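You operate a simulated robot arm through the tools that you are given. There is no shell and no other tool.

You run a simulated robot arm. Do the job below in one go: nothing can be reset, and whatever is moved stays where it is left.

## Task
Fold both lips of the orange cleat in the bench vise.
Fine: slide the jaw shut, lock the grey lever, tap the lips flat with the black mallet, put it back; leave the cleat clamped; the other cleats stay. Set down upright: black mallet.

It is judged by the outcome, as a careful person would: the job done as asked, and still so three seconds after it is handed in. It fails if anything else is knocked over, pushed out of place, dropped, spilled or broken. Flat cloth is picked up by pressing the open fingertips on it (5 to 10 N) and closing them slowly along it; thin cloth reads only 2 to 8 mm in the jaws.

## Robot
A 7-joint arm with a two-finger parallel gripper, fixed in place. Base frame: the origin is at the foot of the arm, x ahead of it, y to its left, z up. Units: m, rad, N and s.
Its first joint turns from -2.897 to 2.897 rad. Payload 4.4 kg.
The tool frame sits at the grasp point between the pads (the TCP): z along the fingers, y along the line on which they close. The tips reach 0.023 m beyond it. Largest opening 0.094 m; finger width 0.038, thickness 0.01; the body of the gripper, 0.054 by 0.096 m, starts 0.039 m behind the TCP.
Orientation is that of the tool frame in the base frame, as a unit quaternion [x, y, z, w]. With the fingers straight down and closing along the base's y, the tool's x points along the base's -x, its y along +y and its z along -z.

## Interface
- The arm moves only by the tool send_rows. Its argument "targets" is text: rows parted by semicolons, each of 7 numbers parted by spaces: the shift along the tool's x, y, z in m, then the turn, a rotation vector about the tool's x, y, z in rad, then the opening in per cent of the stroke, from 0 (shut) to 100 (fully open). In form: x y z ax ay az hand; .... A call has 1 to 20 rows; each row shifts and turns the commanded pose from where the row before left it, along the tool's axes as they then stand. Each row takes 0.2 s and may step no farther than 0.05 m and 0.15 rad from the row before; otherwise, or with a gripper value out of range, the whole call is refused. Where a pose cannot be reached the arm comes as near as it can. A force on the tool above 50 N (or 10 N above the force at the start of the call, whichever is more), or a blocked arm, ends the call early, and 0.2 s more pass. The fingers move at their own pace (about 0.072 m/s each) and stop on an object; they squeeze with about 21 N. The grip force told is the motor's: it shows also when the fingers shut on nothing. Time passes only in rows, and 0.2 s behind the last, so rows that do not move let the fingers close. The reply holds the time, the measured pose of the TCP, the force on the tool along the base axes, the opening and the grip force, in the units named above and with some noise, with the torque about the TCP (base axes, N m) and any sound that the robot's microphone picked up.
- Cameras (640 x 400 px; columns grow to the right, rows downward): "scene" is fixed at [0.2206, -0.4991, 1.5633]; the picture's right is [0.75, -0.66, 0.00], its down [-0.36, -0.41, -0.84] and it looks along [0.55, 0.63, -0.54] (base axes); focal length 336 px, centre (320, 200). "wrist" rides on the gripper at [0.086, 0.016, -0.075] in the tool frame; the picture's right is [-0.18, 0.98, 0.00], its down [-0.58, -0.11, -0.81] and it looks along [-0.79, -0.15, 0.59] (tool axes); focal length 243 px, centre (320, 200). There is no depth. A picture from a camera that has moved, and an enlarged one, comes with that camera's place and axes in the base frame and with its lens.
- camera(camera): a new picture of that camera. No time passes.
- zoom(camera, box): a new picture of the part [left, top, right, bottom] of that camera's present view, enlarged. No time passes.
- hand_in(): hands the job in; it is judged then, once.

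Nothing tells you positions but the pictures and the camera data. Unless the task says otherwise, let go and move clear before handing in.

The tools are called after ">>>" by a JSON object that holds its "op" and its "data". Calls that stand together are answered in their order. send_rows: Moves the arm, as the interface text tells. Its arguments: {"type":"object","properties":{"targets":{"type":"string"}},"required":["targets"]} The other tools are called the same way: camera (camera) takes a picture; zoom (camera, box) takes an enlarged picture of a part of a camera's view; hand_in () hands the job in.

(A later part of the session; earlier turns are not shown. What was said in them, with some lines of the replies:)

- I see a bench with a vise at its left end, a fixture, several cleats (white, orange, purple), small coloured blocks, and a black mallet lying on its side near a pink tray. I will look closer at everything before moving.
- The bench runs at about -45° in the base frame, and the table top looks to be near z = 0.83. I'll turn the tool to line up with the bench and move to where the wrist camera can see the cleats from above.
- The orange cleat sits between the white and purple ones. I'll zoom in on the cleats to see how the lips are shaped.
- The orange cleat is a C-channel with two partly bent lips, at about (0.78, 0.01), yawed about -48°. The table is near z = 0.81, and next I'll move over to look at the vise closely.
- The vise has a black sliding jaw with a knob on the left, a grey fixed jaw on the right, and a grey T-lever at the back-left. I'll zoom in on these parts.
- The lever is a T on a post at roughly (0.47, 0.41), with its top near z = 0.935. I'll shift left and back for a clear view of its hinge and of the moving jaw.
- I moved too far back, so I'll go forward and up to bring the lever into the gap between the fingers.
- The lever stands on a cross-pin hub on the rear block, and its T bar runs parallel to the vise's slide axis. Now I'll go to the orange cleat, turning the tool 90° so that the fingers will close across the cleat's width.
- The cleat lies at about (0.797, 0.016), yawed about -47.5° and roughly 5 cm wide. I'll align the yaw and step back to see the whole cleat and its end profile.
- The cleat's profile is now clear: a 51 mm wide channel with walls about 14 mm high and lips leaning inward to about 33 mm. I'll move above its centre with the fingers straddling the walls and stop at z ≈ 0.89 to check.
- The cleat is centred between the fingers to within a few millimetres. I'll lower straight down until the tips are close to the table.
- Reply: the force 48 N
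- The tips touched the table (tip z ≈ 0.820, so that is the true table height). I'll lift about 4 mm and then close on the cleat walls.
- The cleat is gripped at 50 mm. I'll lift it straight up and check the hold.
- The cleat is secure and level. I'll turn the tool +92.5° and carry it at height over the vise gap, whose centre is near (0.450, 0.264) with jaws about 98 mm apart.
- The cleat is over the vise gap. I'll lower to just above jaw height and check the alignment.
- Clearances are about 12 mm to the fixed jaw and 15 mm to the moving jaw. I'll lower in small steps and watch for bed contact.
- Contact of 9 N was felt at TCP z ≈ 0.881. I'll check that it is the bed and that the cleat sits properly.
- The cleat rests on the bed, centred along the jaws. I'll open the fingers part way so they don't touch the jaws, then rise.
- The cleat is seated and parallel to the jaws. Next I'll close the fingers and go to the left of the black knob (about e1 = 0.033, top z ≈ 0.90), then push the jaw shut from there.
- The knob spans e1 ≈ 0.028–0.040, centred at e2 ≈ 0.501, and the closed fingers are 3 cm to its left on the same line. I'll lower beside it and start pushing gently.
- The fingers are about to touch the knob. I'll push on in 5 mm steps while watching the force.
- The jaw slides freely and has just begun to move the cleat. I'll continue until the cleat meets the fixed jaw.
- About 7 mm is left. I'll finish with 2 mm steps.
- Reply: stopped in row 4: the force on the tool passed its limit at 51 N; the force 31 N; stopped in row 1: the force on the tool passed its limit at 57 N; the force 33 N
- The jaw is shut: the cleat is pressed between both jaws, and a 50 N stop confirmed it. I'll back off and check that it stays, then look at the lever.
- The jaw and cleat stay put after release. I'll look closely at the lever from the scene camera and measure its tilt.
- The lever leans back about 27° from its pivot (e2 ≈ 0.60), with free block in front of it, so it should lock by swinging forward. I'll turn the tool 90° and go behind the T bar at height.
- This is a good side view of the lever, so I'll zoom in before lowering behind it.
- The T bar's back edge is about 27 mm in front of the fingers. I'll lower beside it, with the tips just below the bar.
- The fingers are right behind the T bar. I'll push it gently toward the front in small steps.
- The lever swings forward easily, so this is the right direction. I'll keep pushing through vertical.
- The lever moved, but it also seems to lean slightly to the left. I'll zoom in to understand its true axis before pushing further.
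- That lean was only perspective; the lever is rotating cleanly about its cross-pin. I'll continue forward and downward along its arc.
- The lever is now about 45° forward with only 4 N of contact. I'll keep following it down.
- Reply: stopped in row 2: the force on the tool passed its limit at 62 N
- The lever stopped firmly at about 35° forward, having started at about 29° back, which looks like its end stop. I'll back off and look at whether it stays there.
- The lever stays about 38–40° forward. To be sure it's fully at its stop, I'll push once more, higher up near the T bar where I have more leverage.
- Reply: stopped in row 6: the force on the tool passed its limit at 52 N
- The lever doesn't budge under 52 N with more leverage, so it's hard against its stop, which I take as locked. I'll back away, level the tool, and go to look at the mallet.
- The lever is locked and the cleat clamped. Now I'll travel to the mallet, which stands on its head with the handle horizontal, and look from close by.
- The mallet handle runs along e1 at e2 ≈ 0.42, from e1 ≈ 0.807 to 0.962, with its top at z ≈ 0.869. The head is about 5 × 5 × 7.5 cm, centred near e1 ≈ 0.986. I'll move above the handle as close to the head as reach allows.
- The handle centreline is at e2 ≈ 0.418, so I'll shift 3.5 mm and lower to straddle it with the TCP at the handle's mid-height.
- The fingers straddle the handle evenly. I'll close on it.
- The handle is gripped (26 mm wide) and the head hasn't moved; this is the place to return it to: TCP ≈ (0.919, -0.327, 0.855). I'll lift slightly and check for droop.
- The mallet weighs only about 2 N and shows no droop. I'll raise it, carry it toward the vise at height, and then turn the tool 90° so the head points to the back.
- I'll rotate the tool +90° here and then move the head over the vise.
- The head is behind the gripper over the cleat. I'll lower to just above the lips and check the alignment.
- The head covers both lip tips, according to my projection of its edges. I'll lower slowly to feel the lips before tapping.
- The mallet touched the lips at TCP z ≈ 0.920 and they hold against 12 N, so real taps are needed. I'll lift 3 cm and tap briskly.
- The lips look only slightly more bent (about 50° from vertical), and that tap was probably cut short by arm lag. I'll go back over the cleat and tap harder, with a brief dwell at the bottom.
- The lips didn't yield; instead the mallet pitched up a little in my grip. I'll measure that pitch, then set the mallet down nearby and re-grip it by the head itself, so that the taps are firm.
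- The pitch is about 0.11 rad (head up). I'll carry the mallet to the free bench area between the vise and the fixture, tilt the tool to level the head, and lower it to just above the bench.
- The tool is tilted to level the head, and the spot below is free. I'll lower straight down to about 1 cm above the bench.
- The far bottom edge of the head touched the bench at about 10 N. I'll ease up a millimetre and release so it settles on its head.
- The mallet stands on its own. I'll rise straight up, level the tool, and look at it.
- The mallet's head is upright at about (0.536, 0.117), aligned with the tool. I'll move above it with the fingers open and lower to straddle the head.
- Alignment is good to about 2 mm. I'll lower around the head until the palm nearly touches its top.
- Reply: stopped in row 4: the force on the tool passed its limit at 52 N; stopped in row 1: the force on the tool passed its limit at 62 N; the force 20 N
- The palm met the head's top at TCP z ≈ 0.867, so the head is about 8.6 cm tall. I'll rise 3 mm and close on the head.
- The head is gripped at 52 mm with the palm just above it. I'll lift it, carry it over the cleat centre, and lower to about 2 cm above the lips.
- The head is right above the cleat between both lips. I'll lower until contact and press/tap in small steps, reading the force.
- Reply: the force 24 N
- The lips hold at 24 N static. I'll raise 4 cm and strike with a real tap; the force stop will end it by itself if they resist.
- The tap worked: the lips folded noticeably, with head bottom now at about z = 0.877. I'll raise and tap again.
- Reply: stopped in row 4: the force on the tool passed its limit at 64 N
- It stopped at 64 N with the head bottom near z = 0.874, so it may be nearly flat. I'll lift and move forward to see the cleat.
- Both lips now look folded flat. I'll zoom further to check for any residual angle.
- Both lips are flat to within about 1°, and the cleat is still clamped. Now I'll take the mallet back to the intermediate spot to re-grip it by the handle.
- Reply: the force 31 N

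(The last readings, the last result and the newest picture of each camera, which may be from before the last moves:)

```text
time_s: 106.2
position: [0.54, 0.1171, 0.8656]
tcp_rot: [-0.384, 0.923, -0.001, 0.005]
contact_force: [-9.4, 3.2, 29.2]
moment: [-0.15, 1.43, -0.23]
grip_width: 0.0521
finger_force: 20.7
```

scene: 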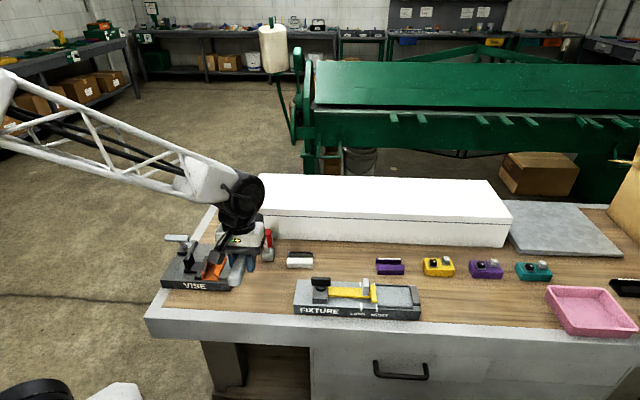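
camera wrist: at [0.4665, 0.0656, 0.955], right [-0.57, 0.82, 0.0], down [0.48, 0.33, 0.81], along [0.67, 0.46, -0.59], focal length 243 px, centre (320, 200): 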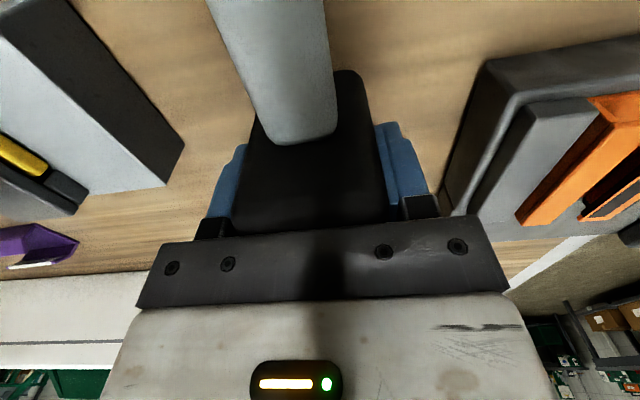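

The head is on the bench. I'll ease up 1 mm and open the fingers.

>>> {"op": "send_rows", "data": {"targets": "0 0 -0.0012 0 0 0 30; 0 0 0 0 0 0 57; 0 0 0 0 0 0 62; 0 0 0 0 0 0 75; 0 0 0 0 0 0 100; 0 0 0 0 0 0 100; 0 0 -0.03 0 0 0 100; 0 0 -0.04 0 0 0 100; 0 0 -0.04 0 0 0 100; 0.04 0 -0.03 0 0 0 100; 0.04 0 0 0 0 0 100; 0.02 0 0 0 0 0 100; 0 0 0 0 0 0 100"}}

>>> {"op": "camera", "data": {"camera": "wrist"}}

>>> {"op": "zoom", "data": {"camera": "scene", "box": [200, 220, 320, 330]}}

```text
time_s: 109.0
position: [0.4694, 0.0449, 1.0041]
tcp_rot: [-0.383, 0.924, 0.0, 0.003]
contact_force: [-0.1, 0.8, -0.7]
moment: [0.0, 0.01, 0.03]
grip_width: 0.0941
finger_force: 0.1
```

```text
taken
camera wrist: at [0.3974, -0.004, 1.0781], right [-0.57, 0.82, 0.0], down [0.48, 0.33, 0.81], along [0.67, 0.46, -0.59], focal length 243 px, centre (320, 200)
```

wrist: 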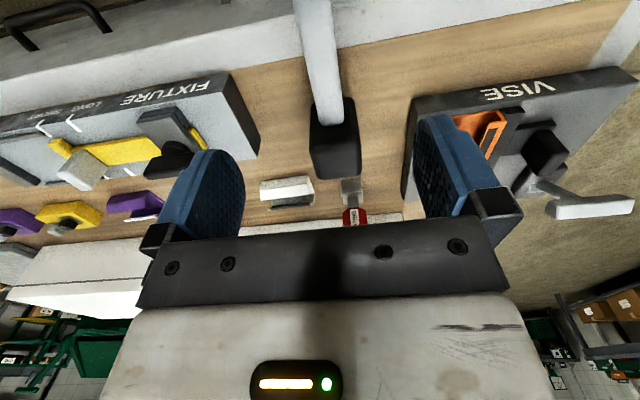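

```text
3.64 times, centred on (260, 275) of scene
camera zoom: at [0.2206, -0.4991, 1.5633], right [0.75, -0.66, 0.0], down [-0.36, -0.41, -0.84], along [0.55, 0.63, -0.54], focal length 1223 px, centre (538, -73)
```

zoom: 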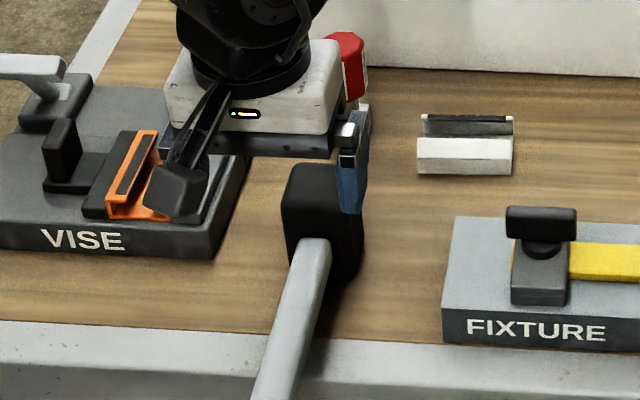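

>>> {"op": "zoom", "data": {"camera": "wrist", "box": [270, 60, 400, 220]}}

```text
2.50 times, centred on (335, 140) of wrist
camera zoom: at [0.3974, -0.004, 1.0781], right [-0.57, 0.82, 0.0], down [0.48, 0.33, 0.81], along [0.67, 0.46, -0.59], focal length 606 px, centre (282, 350)
```

zoom: 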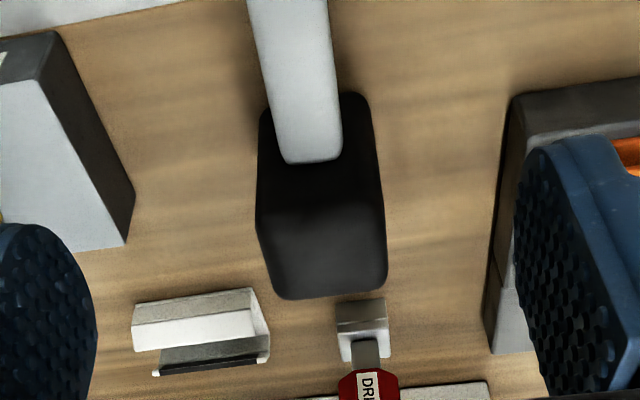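

The mallet stands square at e1 ≈ 0.298 with its handle end at e2 ≈ 0.43. I'll re-grip the handle at the same mid-handle point as the first time, so that the original TCP pose puts it back exactly.

>>> {"op": "send_rows", "data": {"targets": "0.0097 0.0022 0.03 0 0.0055 0 100; 0 0 0.04 0 0 0 100; 0 0 0.035 0 0 0 100; 0 0 0 0 0 0 100"}}

>>> {"op": "camera", "data": {"camera": "wrist"}}

```text
time_s: 110.0
position: [0.4609, 0.0392, 0.8999]
tcp_rot: [-0.383, 0.924, -0.002, 0.002]
contact_force: [0.3, -0.9, -0.3]
moment: [0.02, 0.0, -0.01]
grip_width: 0.0942
finger_force: 0.1
```

```text
taken
camera wrist: at [0.3877, -0.01, 0.9728], right [-0.57, 0.82, 0.0], down [0.49, 0.34, 0.81], along [0.67, 0.46, -0.59], focal length 243 px, centre (320, 200)
```

wrist: 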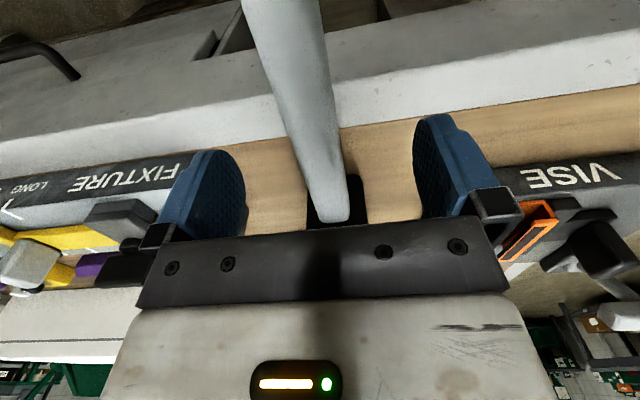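

>>> {"op": "send_rows", "data": {"targets": "0 0 0.02 0 0 0 100; 0 0 0.015 0 0 0 100; 0 0 0.009 0 0 0 100; 0 0 0 0 0 0 100; 0 0 0 0 0 0 60; 0 0 0 0 0 0 40; 0 0 0 0 0 0 32; 0 0 0 0 0 0 25; 0 0 0 0 0 0 10; 0 0 0 0 0 0 0; 0 0 0 0 0 0 0"}}

>>> {"op": "camera", "data": {"camera": "wrist"}}

>>> {"op": "zoom", "data": {"camera": "scene", "box": [200, 220, 320, 330]}}

```text
time_s: 112.4
position: [0.4607, 0.0381, 0.8549]
tcp_rot: [-0.384, 0.923, -0.002, 0.001]
contact_force: [3.0, -1.1, 1.3]
moment: [0.07, -0.08, -0.26]
grip_width: 0.0257
finger_force: 20.8
```

```text
taken
camera wrist: at [0.3881, -0.0112, 0.9296], right [-0.57, 0.82, 0.0], down [0.49, 0.34, 0.81], along [0.67, 0.46, -0.59], focal length 243 px, centre (320, 200)
```

wrist: 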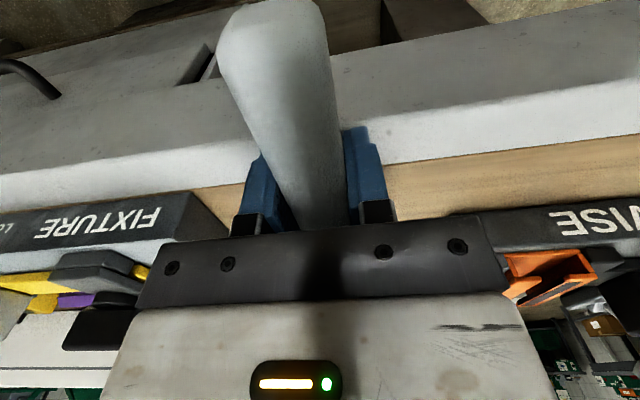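

```text
3.64 times, centred on (260, 275) of scene
camera zoom: at [0.2206, -0.4991, 1.5633], right [0.75, -0.66, 0.0], down [-0.36, -0.41, -0.84], along [0.55, 0.63, -0.54], focal length 1223 px, centre (538, -73)
```

zoom: 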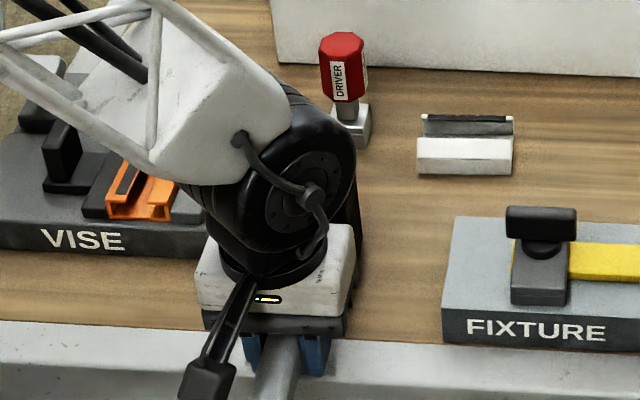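

Gripped at mid-handle. I'll lift gently and check that it stays level.

>>> {"op": "send_rows", "data": {"targets": "0 0 -0.008 0 0 0 0; 0 0 -0.012 0 0 0 0; 0 0 -0.03 0 0 0 0; 0 0 -0.04 0 0 0 0; 0 0 -0.04 0 0 0 0; 0 0 -0.04 0 0 0 0; 0 0 -0.03 0 0 0 0; 0 0 0 0 0 0 0"}}

>>> {"op": "camera", "data": {"camera": "wrist"}}

>>> {"op": "camera", "data": {"camera": "scene"}}

```text
time_s: 114.2
position: [0.4613, 0.0387, 1.0565]
tcp_rot: [-0.383, 0.924, -0.001, 0.002]
contact_force: [0.1, 1.1, -2.3]
moment: [-0.15, 0.16, -0.02]
grip_width: 0.0259
finger_force: 21.5
```

```text
taken
camera wrist: at [0.3882, -0.0102, 1.1301], right [-0.57, 0.82, 0.0], down [0.49, 0.34, 0.81], along [0.67, 0.46, -0.59], focal length 243 px, centre (320, 200)
```

wrist: 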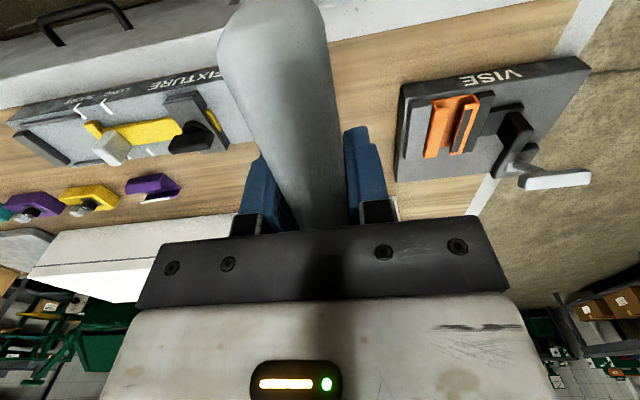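

```text
taken
```

scene: 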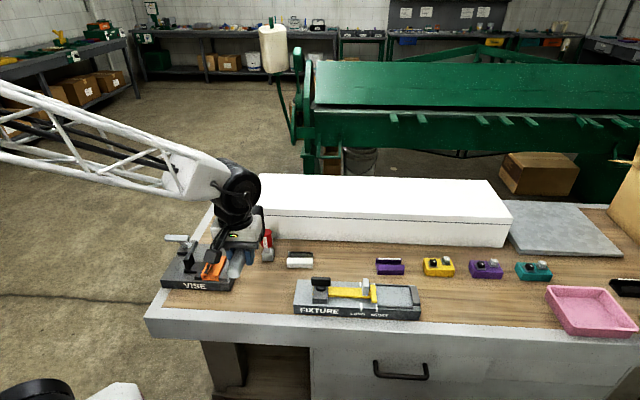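

The mallet hangs level. I'll turn the tool back by 90° and carry it above its original spot.

>>> {"op": "send_rows", "data": {"targets": "0 0 0 0 0 0.1 0; 0 0 0 0 0 0.15 0; 0 0 0 0 0 0.15 0; 0 0 0 0 0 0.15 0; 0 0 0 0 0 0.15 0; 0 0 0 0 0 0.15 0; 0 0 0 0 0 0.15 0; 0 0 0 0 0 0.15 0; 0 0 0 0 0 0.15 0; 0 0 0 0 0 0.15 0; 0 0 0 0 0 0.1208 0; 0 0 0 0 0 0 0"}}

>>> {"op": "send_rows", "data": {"targets": "-0.03 0.004 0 0 0 0 0; -0.04 0.0047 0 0 0 0 0; -0.042 0.0047 0 0 0 0 0; -0.042 0.0047 0 0 0 0 0; -0.042 0.0047 0 0 0 0 0; -0.042 0.0047 0 0 0 0 0; -0.042 0.0047 0 0 0 0 0; -0.042 0.0047 0 0 0 0 0; -0.042 0.0047 0 0 0 0 0; -0.042 0.0047 0 0 0 0 0; -0.042 0.0047 0 0 0 0 0; -0.042 0.0047 0 0 0 0 0; -0.042 0.0047 0 0 0 0 0; -0.0452 0.0049 0 0 0 0 0; 0 0 0 0 0 0 0"}}

>>> {"op": "camera", "data": {"camera": "scene"}}

>>> {"op": "camera", "data": {"camera": "wrist"}}

```text
time_s: 116.8
position: [0.4599, 0.04, 1.0556]
tcp_rot: [0.382, 0.924, 0.0, 0.002]
contact_force: [-0.1, 1.3, -1.8]
moment: [0.18, 0.17, 0.01]
grip_width: 0.026
finger_force: 21.1
```

```text
time_s: 120.0
position: [0.916, -0.322, 1.0567]
tcp_rot: [0.382, 0.924, 0.0, 0.002]
contact_force: [0.1, -0.1, -3.1]
moment: [0.17, 0.16, 0.03]
grip_width: 0.0261
finger_force: 20.5
```

```text
taken
```

scene: 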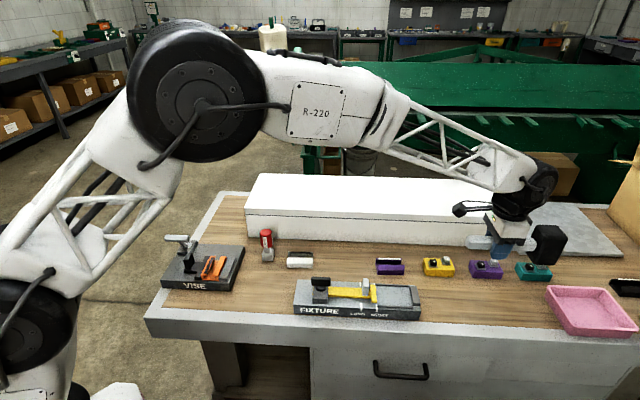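

```text
taken
camera wrist: at [0.8663, -0.2492, 1.1316], right [0.82, 0.57, 0.0], down [0.33, -0.49, 0.81], along [0.46, -0.67, -0.59], focal length 243 px, centre (320, 200)
```

wrist: 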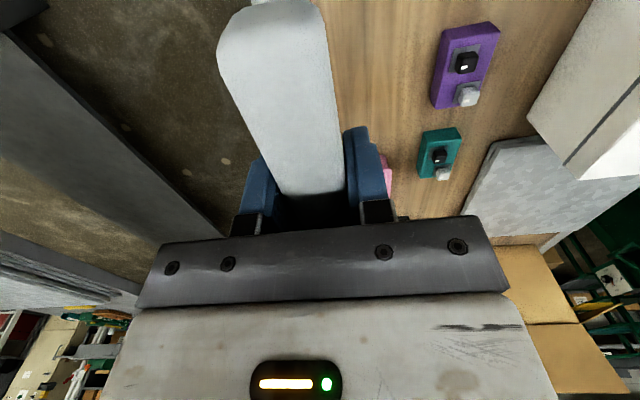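

It is above its original place. I'll lower to just above the bench and compare with the original view.

>>> {"op": "send_rows", "data": {"targets": "0 0 0.03 0 0 0 0; 0 0 0.04 0 0 0 0; 0 0 0.04 0 0 0 0; 0 0 0.04 0 0 0 0; 0 0 0.025 0 0 0 0; 0 0 0.01 0 0 0 0; 0 0 0 0 0 0 0"}}

>>> {"op": "zoom", "data": {"camera": "scene", "box": [430, 270, 550, 340]}}

>>> {"op": "zoom", "data": {"camera": "scene", "box": [420, 240, 560, 340]}}

```text
time_s: 121.6
position: [0.9155, -0.3233, 0.8742]
tcp_rot: [0.381, 0.924, 0.0, 0.001]
contact_force: [0.6, -0.3, -1.9]
moment: [0.16, 0.16, 0.01]
grip_width: 0.0257
finger_force: 20.7
```

```text
5.33 times, centred on (490, 305) of scene
camera zoom: at [0.2206, -0.4991, 1.5633], right [0.75, -0.66, 0.0], down [-0.36, -0.41, -0.84], along [0.55, 0.63, -0.54], focal length 1794 px, centre (-587, -360)
```

zoom: 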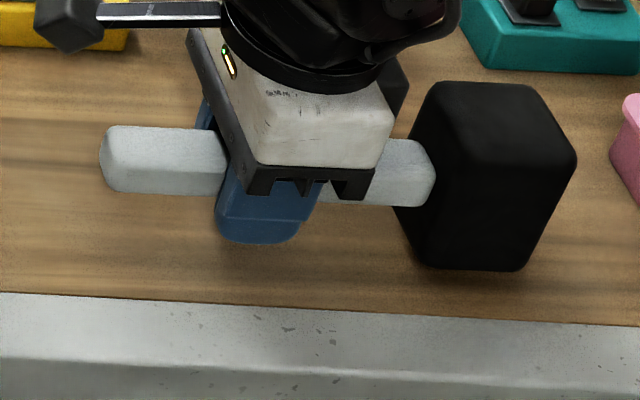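

```text
4.00 times, centred on (490, 290) of scene
camera zoom: at [0.2206, -0.4991, 1.5633], right [0.75, -0.66, 0.0], down [-0.36, -0.41, -0.84], along [0.55, 0.63, -0.54], focal length 1345 px, centre (-360, -160)
```

zoom: 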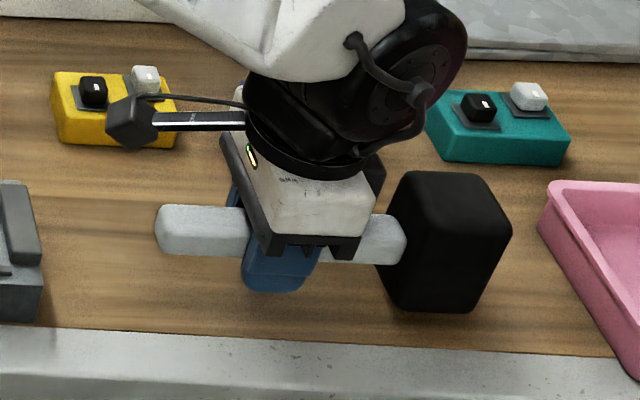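

The mallet matches its original place to within about 2–3 mm. I'll shift 2 mm left and lower to contact.

>>> {"op": "send_rows", "data": {"targets": "0.0022 0 0.008 0 0 0 0; 0 0 0.004 0 0 0 0; 0 0 0 0 0 0 0"}}

>>> {"op": "send_rows", "data": {"targets": "0 0 0.003 0 0 0 0; 0 0 0 0 0 0 0"}}

>>> {"op": "send_rows", "data": {"targets": "0 0 0.0015 0 0 0 0; 0 0 0 0 0 0 0"}}

```text
time_s: 122.4
position: [0.9148, -0.3217, 0.8605]
tcp_rot: [0.381, 0.924, 0.0, 0.002]
contact_force: [-0.4, 0.3, -2.8]
moment: [0.18, 0.17, 0.05]
grip_width: 0.0259
finger_force: 21.2
```

```text
time_s: 123.0
position: [0.9139, -0.3213, 0.8591]
tcp_rot: [0.382, 0.924, 0.0, 0.001]
contact_force: [0.3, 0.5, -3.5]
moment: [0.2, 0.19, -0.01]
grip_width: 0.0259
finger_force: 20.7
```

```text
time_s: 123.6
position: [0.9139, -0.3208, 0.8564]
tcp_rot: [0.382, 0.924, 0.0, 0.002]
contact_force: [0.2, 0.5, -2.4]
moment: [0.16, 0.18, -0.01]
grip_width: 0.0258
finger_force: 20.7
```

>>> {"op": "send_rows", "data": {"targets": "0 0 0.0015 0 0 0 0; 0 0 0 0 0 0 0"}}

>>> {"op": "send_rows", "data": {"targets": "0 0 0.0015 0 0 0 0; 0 0 0 0 0 0 0"}}

```text
time_s: 124.2
position: [0.9139, -0.3223, 0.8549]
tcp_rot: [0.382, 0.924, -0.001, 0.002]
contact_force: [-0.7, -1.4, -0.6]
moment: [0.03, 0.1, -0.04]
grip_width: 0.026
finger_force: 20.8
```

```text
time_s: 124.8
position: [0.9125, -0.3216, 0.8545]
tcp_rot: [0.382, 0.924, -0.001, 0.001]
contact_force: [-11.8, 3.1, 14.7]
moment: [-0.82, -0.3, -0.72]
grip_width: 0.0261
finger_force: 21.1
```

The head rests on the bench. I'll ease off and release slowly.

>>> {"op": "send_rows", "data": {"targets": "0 0 -0.0013 0 0 0 0; 0 0 0 0 0 0 0; 0 0 0 0 0 0 29; 0 0 0 0 0 0 34; 0 0 0 0 0 0 45; 0 0 0 0 0 0 70; 0 0 0 0 0 0 100; 0 0 0 0 0 0 100"}}

>>> {"op": "zoom", "data": {"camera": "scene", "box": [430, 270, 550, 340]}}

>>> {"op": "camera", "data": {"camera": "wrist"}}

```text
time_s: 126.6
position: [0.9136, -0.3202, 0.855]
tcp_rot: [0.382, 0.924, 0.0, 0.002]
contact_force: [-0.2, 0.8, -0.3]
moment: [-0.01, 0.02, -0.04]
grip_width: 0.0939
finger_force: 0.1
```

```text
5.33 times, centred on (490, 305) of scene
camera zoom: at [0.2206, -0.4991, 1.5633], right [0.75, -0.66, 0.0], down [-0.36, -0.41, -0.84], along [0.55, 0.63, -0.54], focal length 1794 px, centre (-587, -360)
```

zoom: 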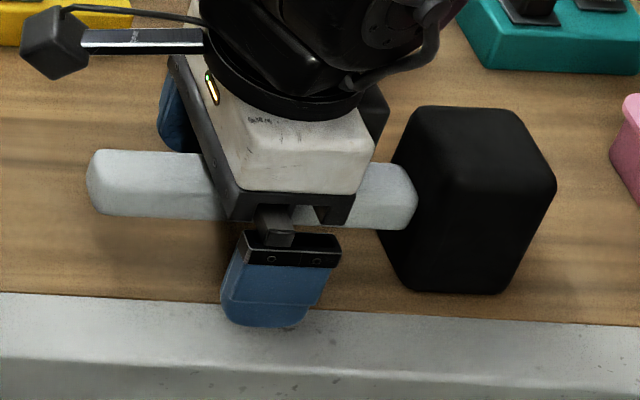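

```text
taken
camera wrist: at [0.864, -0.2471, 0.9288], right [0.82, 0.57, 0.0], down [0.33, -0.49, 0.81], along [0.46, -0.67, -0.59], focal length 243 px, centre (320, 200)
```

wrist: 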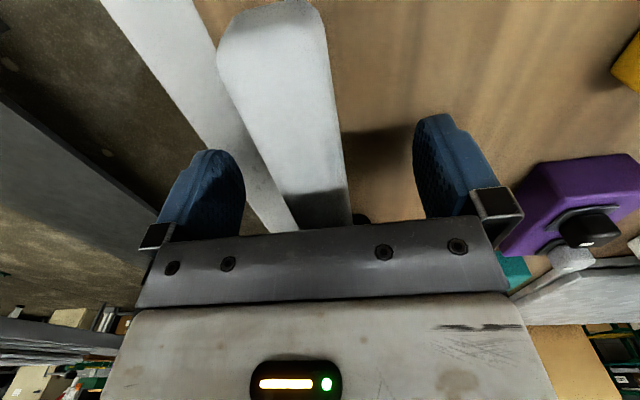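

The mallet is back exactly where it stood (it matches the original image to the pixel). I'll rise clear and then check the whole bench.

>>> {"op": "send_rows", "data": {"targets": "0 0 -0.02 0 0 0 100; 0 0 -0.04 0 0 0 100; 0 0 -0.04 0 0 0 100; 0 0 -0.04 0 0 0 100; 0 0 -0.04 0 0 0 100; 0.04 0 -0.02 0 0 0 100; 0.04 0.01 -0.02 0 0 0 100; 0.04 0.01 0 0 0 0 100; 0 0 0 0 0 0 100"}}

>>> {"op": "camera", "data": {"camera": "scene"}}

>>> {"op": "zoom", "data": {"camera": "scene", "box": [150, 200, 290, 300]}}

>>> {"op": "zoom", "data": {"camera": "scene", "box": [420, 230, 640, 340]}}

```text
time_s: 128.6
position: [0.8401, -0.2193, 1.0749]
tcp_rot: [0.381, 0.924, 0.001, 0.003]
contact_force: [0.5, 0.8, -0.9]
moment: [-0.02, 0.0, 0.0]
grip_width: 0.0939
finger_force: 0.0
```

```text
taken
```

scene: 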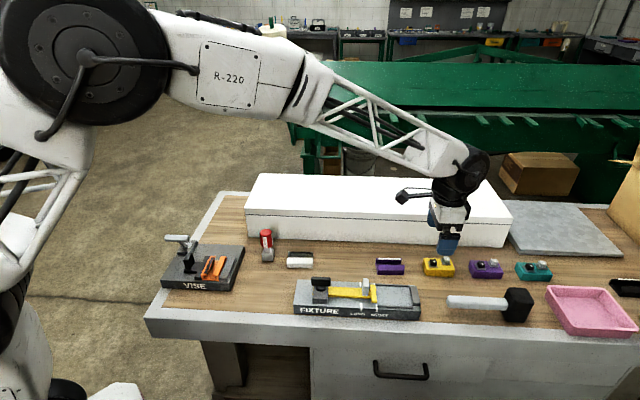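

```text
4.00 times, centred on (220, 250) of scene
camera zoom: at [0.2206, -0.4991, 1.5633], right [0.75, -0.66, 0.0], down [-0.36, -0.41, -0.84], along [0.55, 0.63, -0.54], focal length 1345 px, centre (720, 0)
```

zoom: 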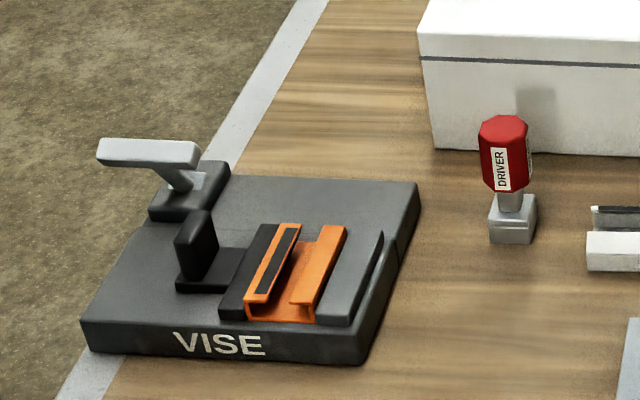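

```text
2.91 times, centred on (530, 285) of scene
camera zoom: at [0.2206, -0.4991, 1.5633], right [0.75, -0.66, 0.0], down [-0.36, -0.41, -0.84], along [0.55, 0.63, -0.54], focal length 978 px, centre (-291, -47)
```

zoom: 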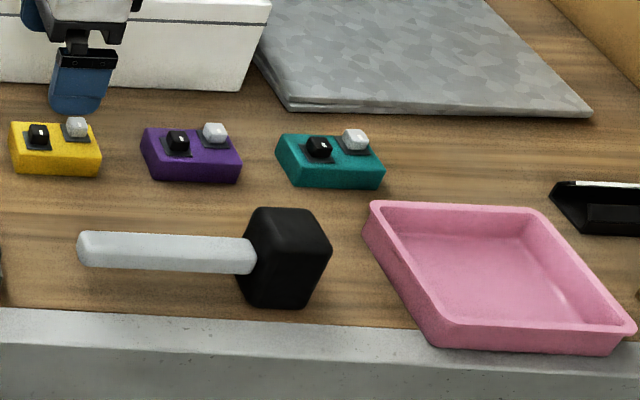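

Everything is in place: the mallet is standing at its original spot, the lever locked, and the cleat clamped. Before handing in I'll take one closer look at the folded lips with the wrist camera.

>>> {"op": "send_rows", "data": {"targets": "0 0 0 0 0 -0.15 100; 0 0 0 0 0 -0.15 100; 0 0 0 0 0 -0.15 100; 0 0 0 0 0 -0.15 100; 0 0 0 0 0 -0.15 100; 0 0 0 0 0 -0.15 100; 0 0 0 0 0 -0.15 100; 0 0 0 0 0 -0.15 100; 0 0 0 0 0 -0.15 100; 0 0 0 0 0 -0.15 100; 0 0 0 0 0 -0.0708 100"}}

>>> {"op": "send_rows", "data": {"targets": "0.0028 0.0425 0 0 0 0 100; 0.0028 0.0425 0 0 0 0 100; 0.0028 0.0425 0 0 0 0 100; 0.0028 0.0425 0 0 0 0 100; 0.0028 0.0425 0 0 0 0 100; 0.0028 0.0425 0 0 0 0 100; 0.0028 0.0425 0 0 0 0 100; 0.0028 0.0425 0 0 0 0 100; 0.0028 0.0425 0 0 0 0 100; 0.0028 0.0425 0 0 0 0 100; 0.0028 0.0425 0 0 0 0 100; 0.0028 0.0425 0 0 0 0 100; 0.0028 0.0425 0 0 0 0 100; 0.0028 0.0425 0.02 0 0 0 100; 0 0 0.03 0 0 0 100; 0 0 0 0 0 0 100"}}

>>> {"op": "camera", "data": {"camera": "wrist"}}

```text
time_s: 131.0
position: [0.8415, -0.2219, 1.0746]
tcp_rot: [-0.384, 0.923, 0.0, 0.001]
contact_force: [-0.7, -0.6, -0.3]
moment: [0.0, -0.01, 0.01]
grip_width: 0.094
finger_force: 0.1
```

```text
time_s: 134.4
position: [0.3947, 0.1725, 1.0232]
tcp_rot: [-0.384, 0.924, -0.002, 0.001]
contact_force: [0.1, -0.6, -0.1]
moment: [-0.02, -0.01, 0.0]
grip_width: 0.0938
finger_force: 0.0
```

```text
taken
camera wrist: at [0.3221, 0.1235, 1.0972], right [-0.57, 0.82, 0.0], down [0.49, 0.34, 0.81], along [0.67, 0.46, -0.59], focal length 243 px, centre (320, 200)
```

wrist: 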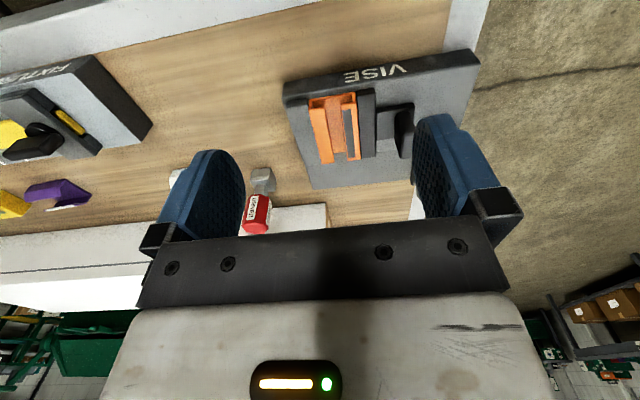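

>>> {"op": "zoom", "data": {"camera": "wrist", "box": [295, 80, 375, 170]}}

>>> {"op": "zoom", "data": {"camera": "wrist", "box": [270, 40, 490, 220]}}

```text
4.44 times, centred on (335, 125) of wrist
camera zoom: at [0.3221, 0.1235, 1.0972], right [-0.57, 0.82, 0.0], down [0.49, 0.34, 0.81], along [0.67, 0.46, -0.59], focal length 1078 px, centre (253, 533)
```

zoom: 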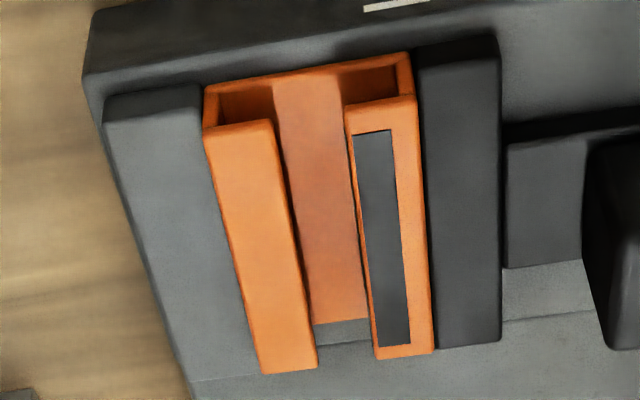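

```text
2.22 times, centred on (380, 130) of wrist
camera zoom: at [0.3221, 0.1235, 1.0972], right [-0.57, 0.82, 0.0], down [0.49, 0.34, 0.81], along [0.67, 0.46, -0.59], focal length 539 px, centre (187, 356)
```

zoom: 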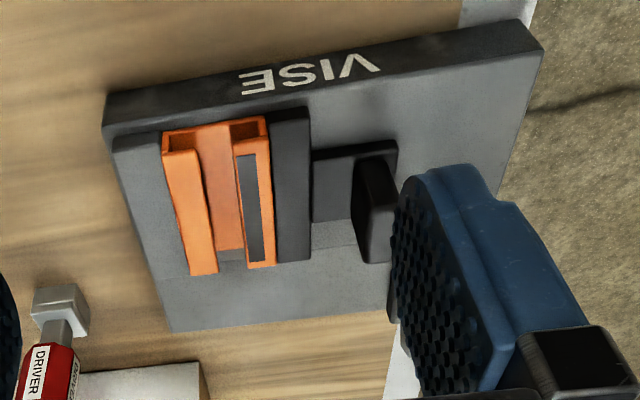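

The close view shows both lips lying flat and the cleat tight between the jaws. The lever is at its locked stop, the mallet stands in its original place, and the arm is clear, so I'm handing in.

>>> {"op": "hand_in", "data": {}}

```text
The job is handed in.
```

The orange cleat is clamped in the vise with both lips folded flat, to within about 1° by the pictures. The job has been handed in.

- **Vise:** The jaw is shut tight on the cleat. The grey lever is swung forward against its stop and did not move when I pushed it again with about 50 N. No click was heard and I did not test the lock by pulling on the jaw, so I judge it locked by that stop.
- **Lips:** My first taps, with the mallet held by its handle, made it pitch up in the grip without folding the lips. I set it down on a clear patch of bench, re-gripped it by the head and folded both lips with two taps.
- **Mallet:** It stands upright on its head in its original spot, matching the first picture.
- **Everything else:** Nothing was knocked over or out of place in the last pictures, and the other cleats were not touched. The gripper was empty and clear of the bench when I handed in.
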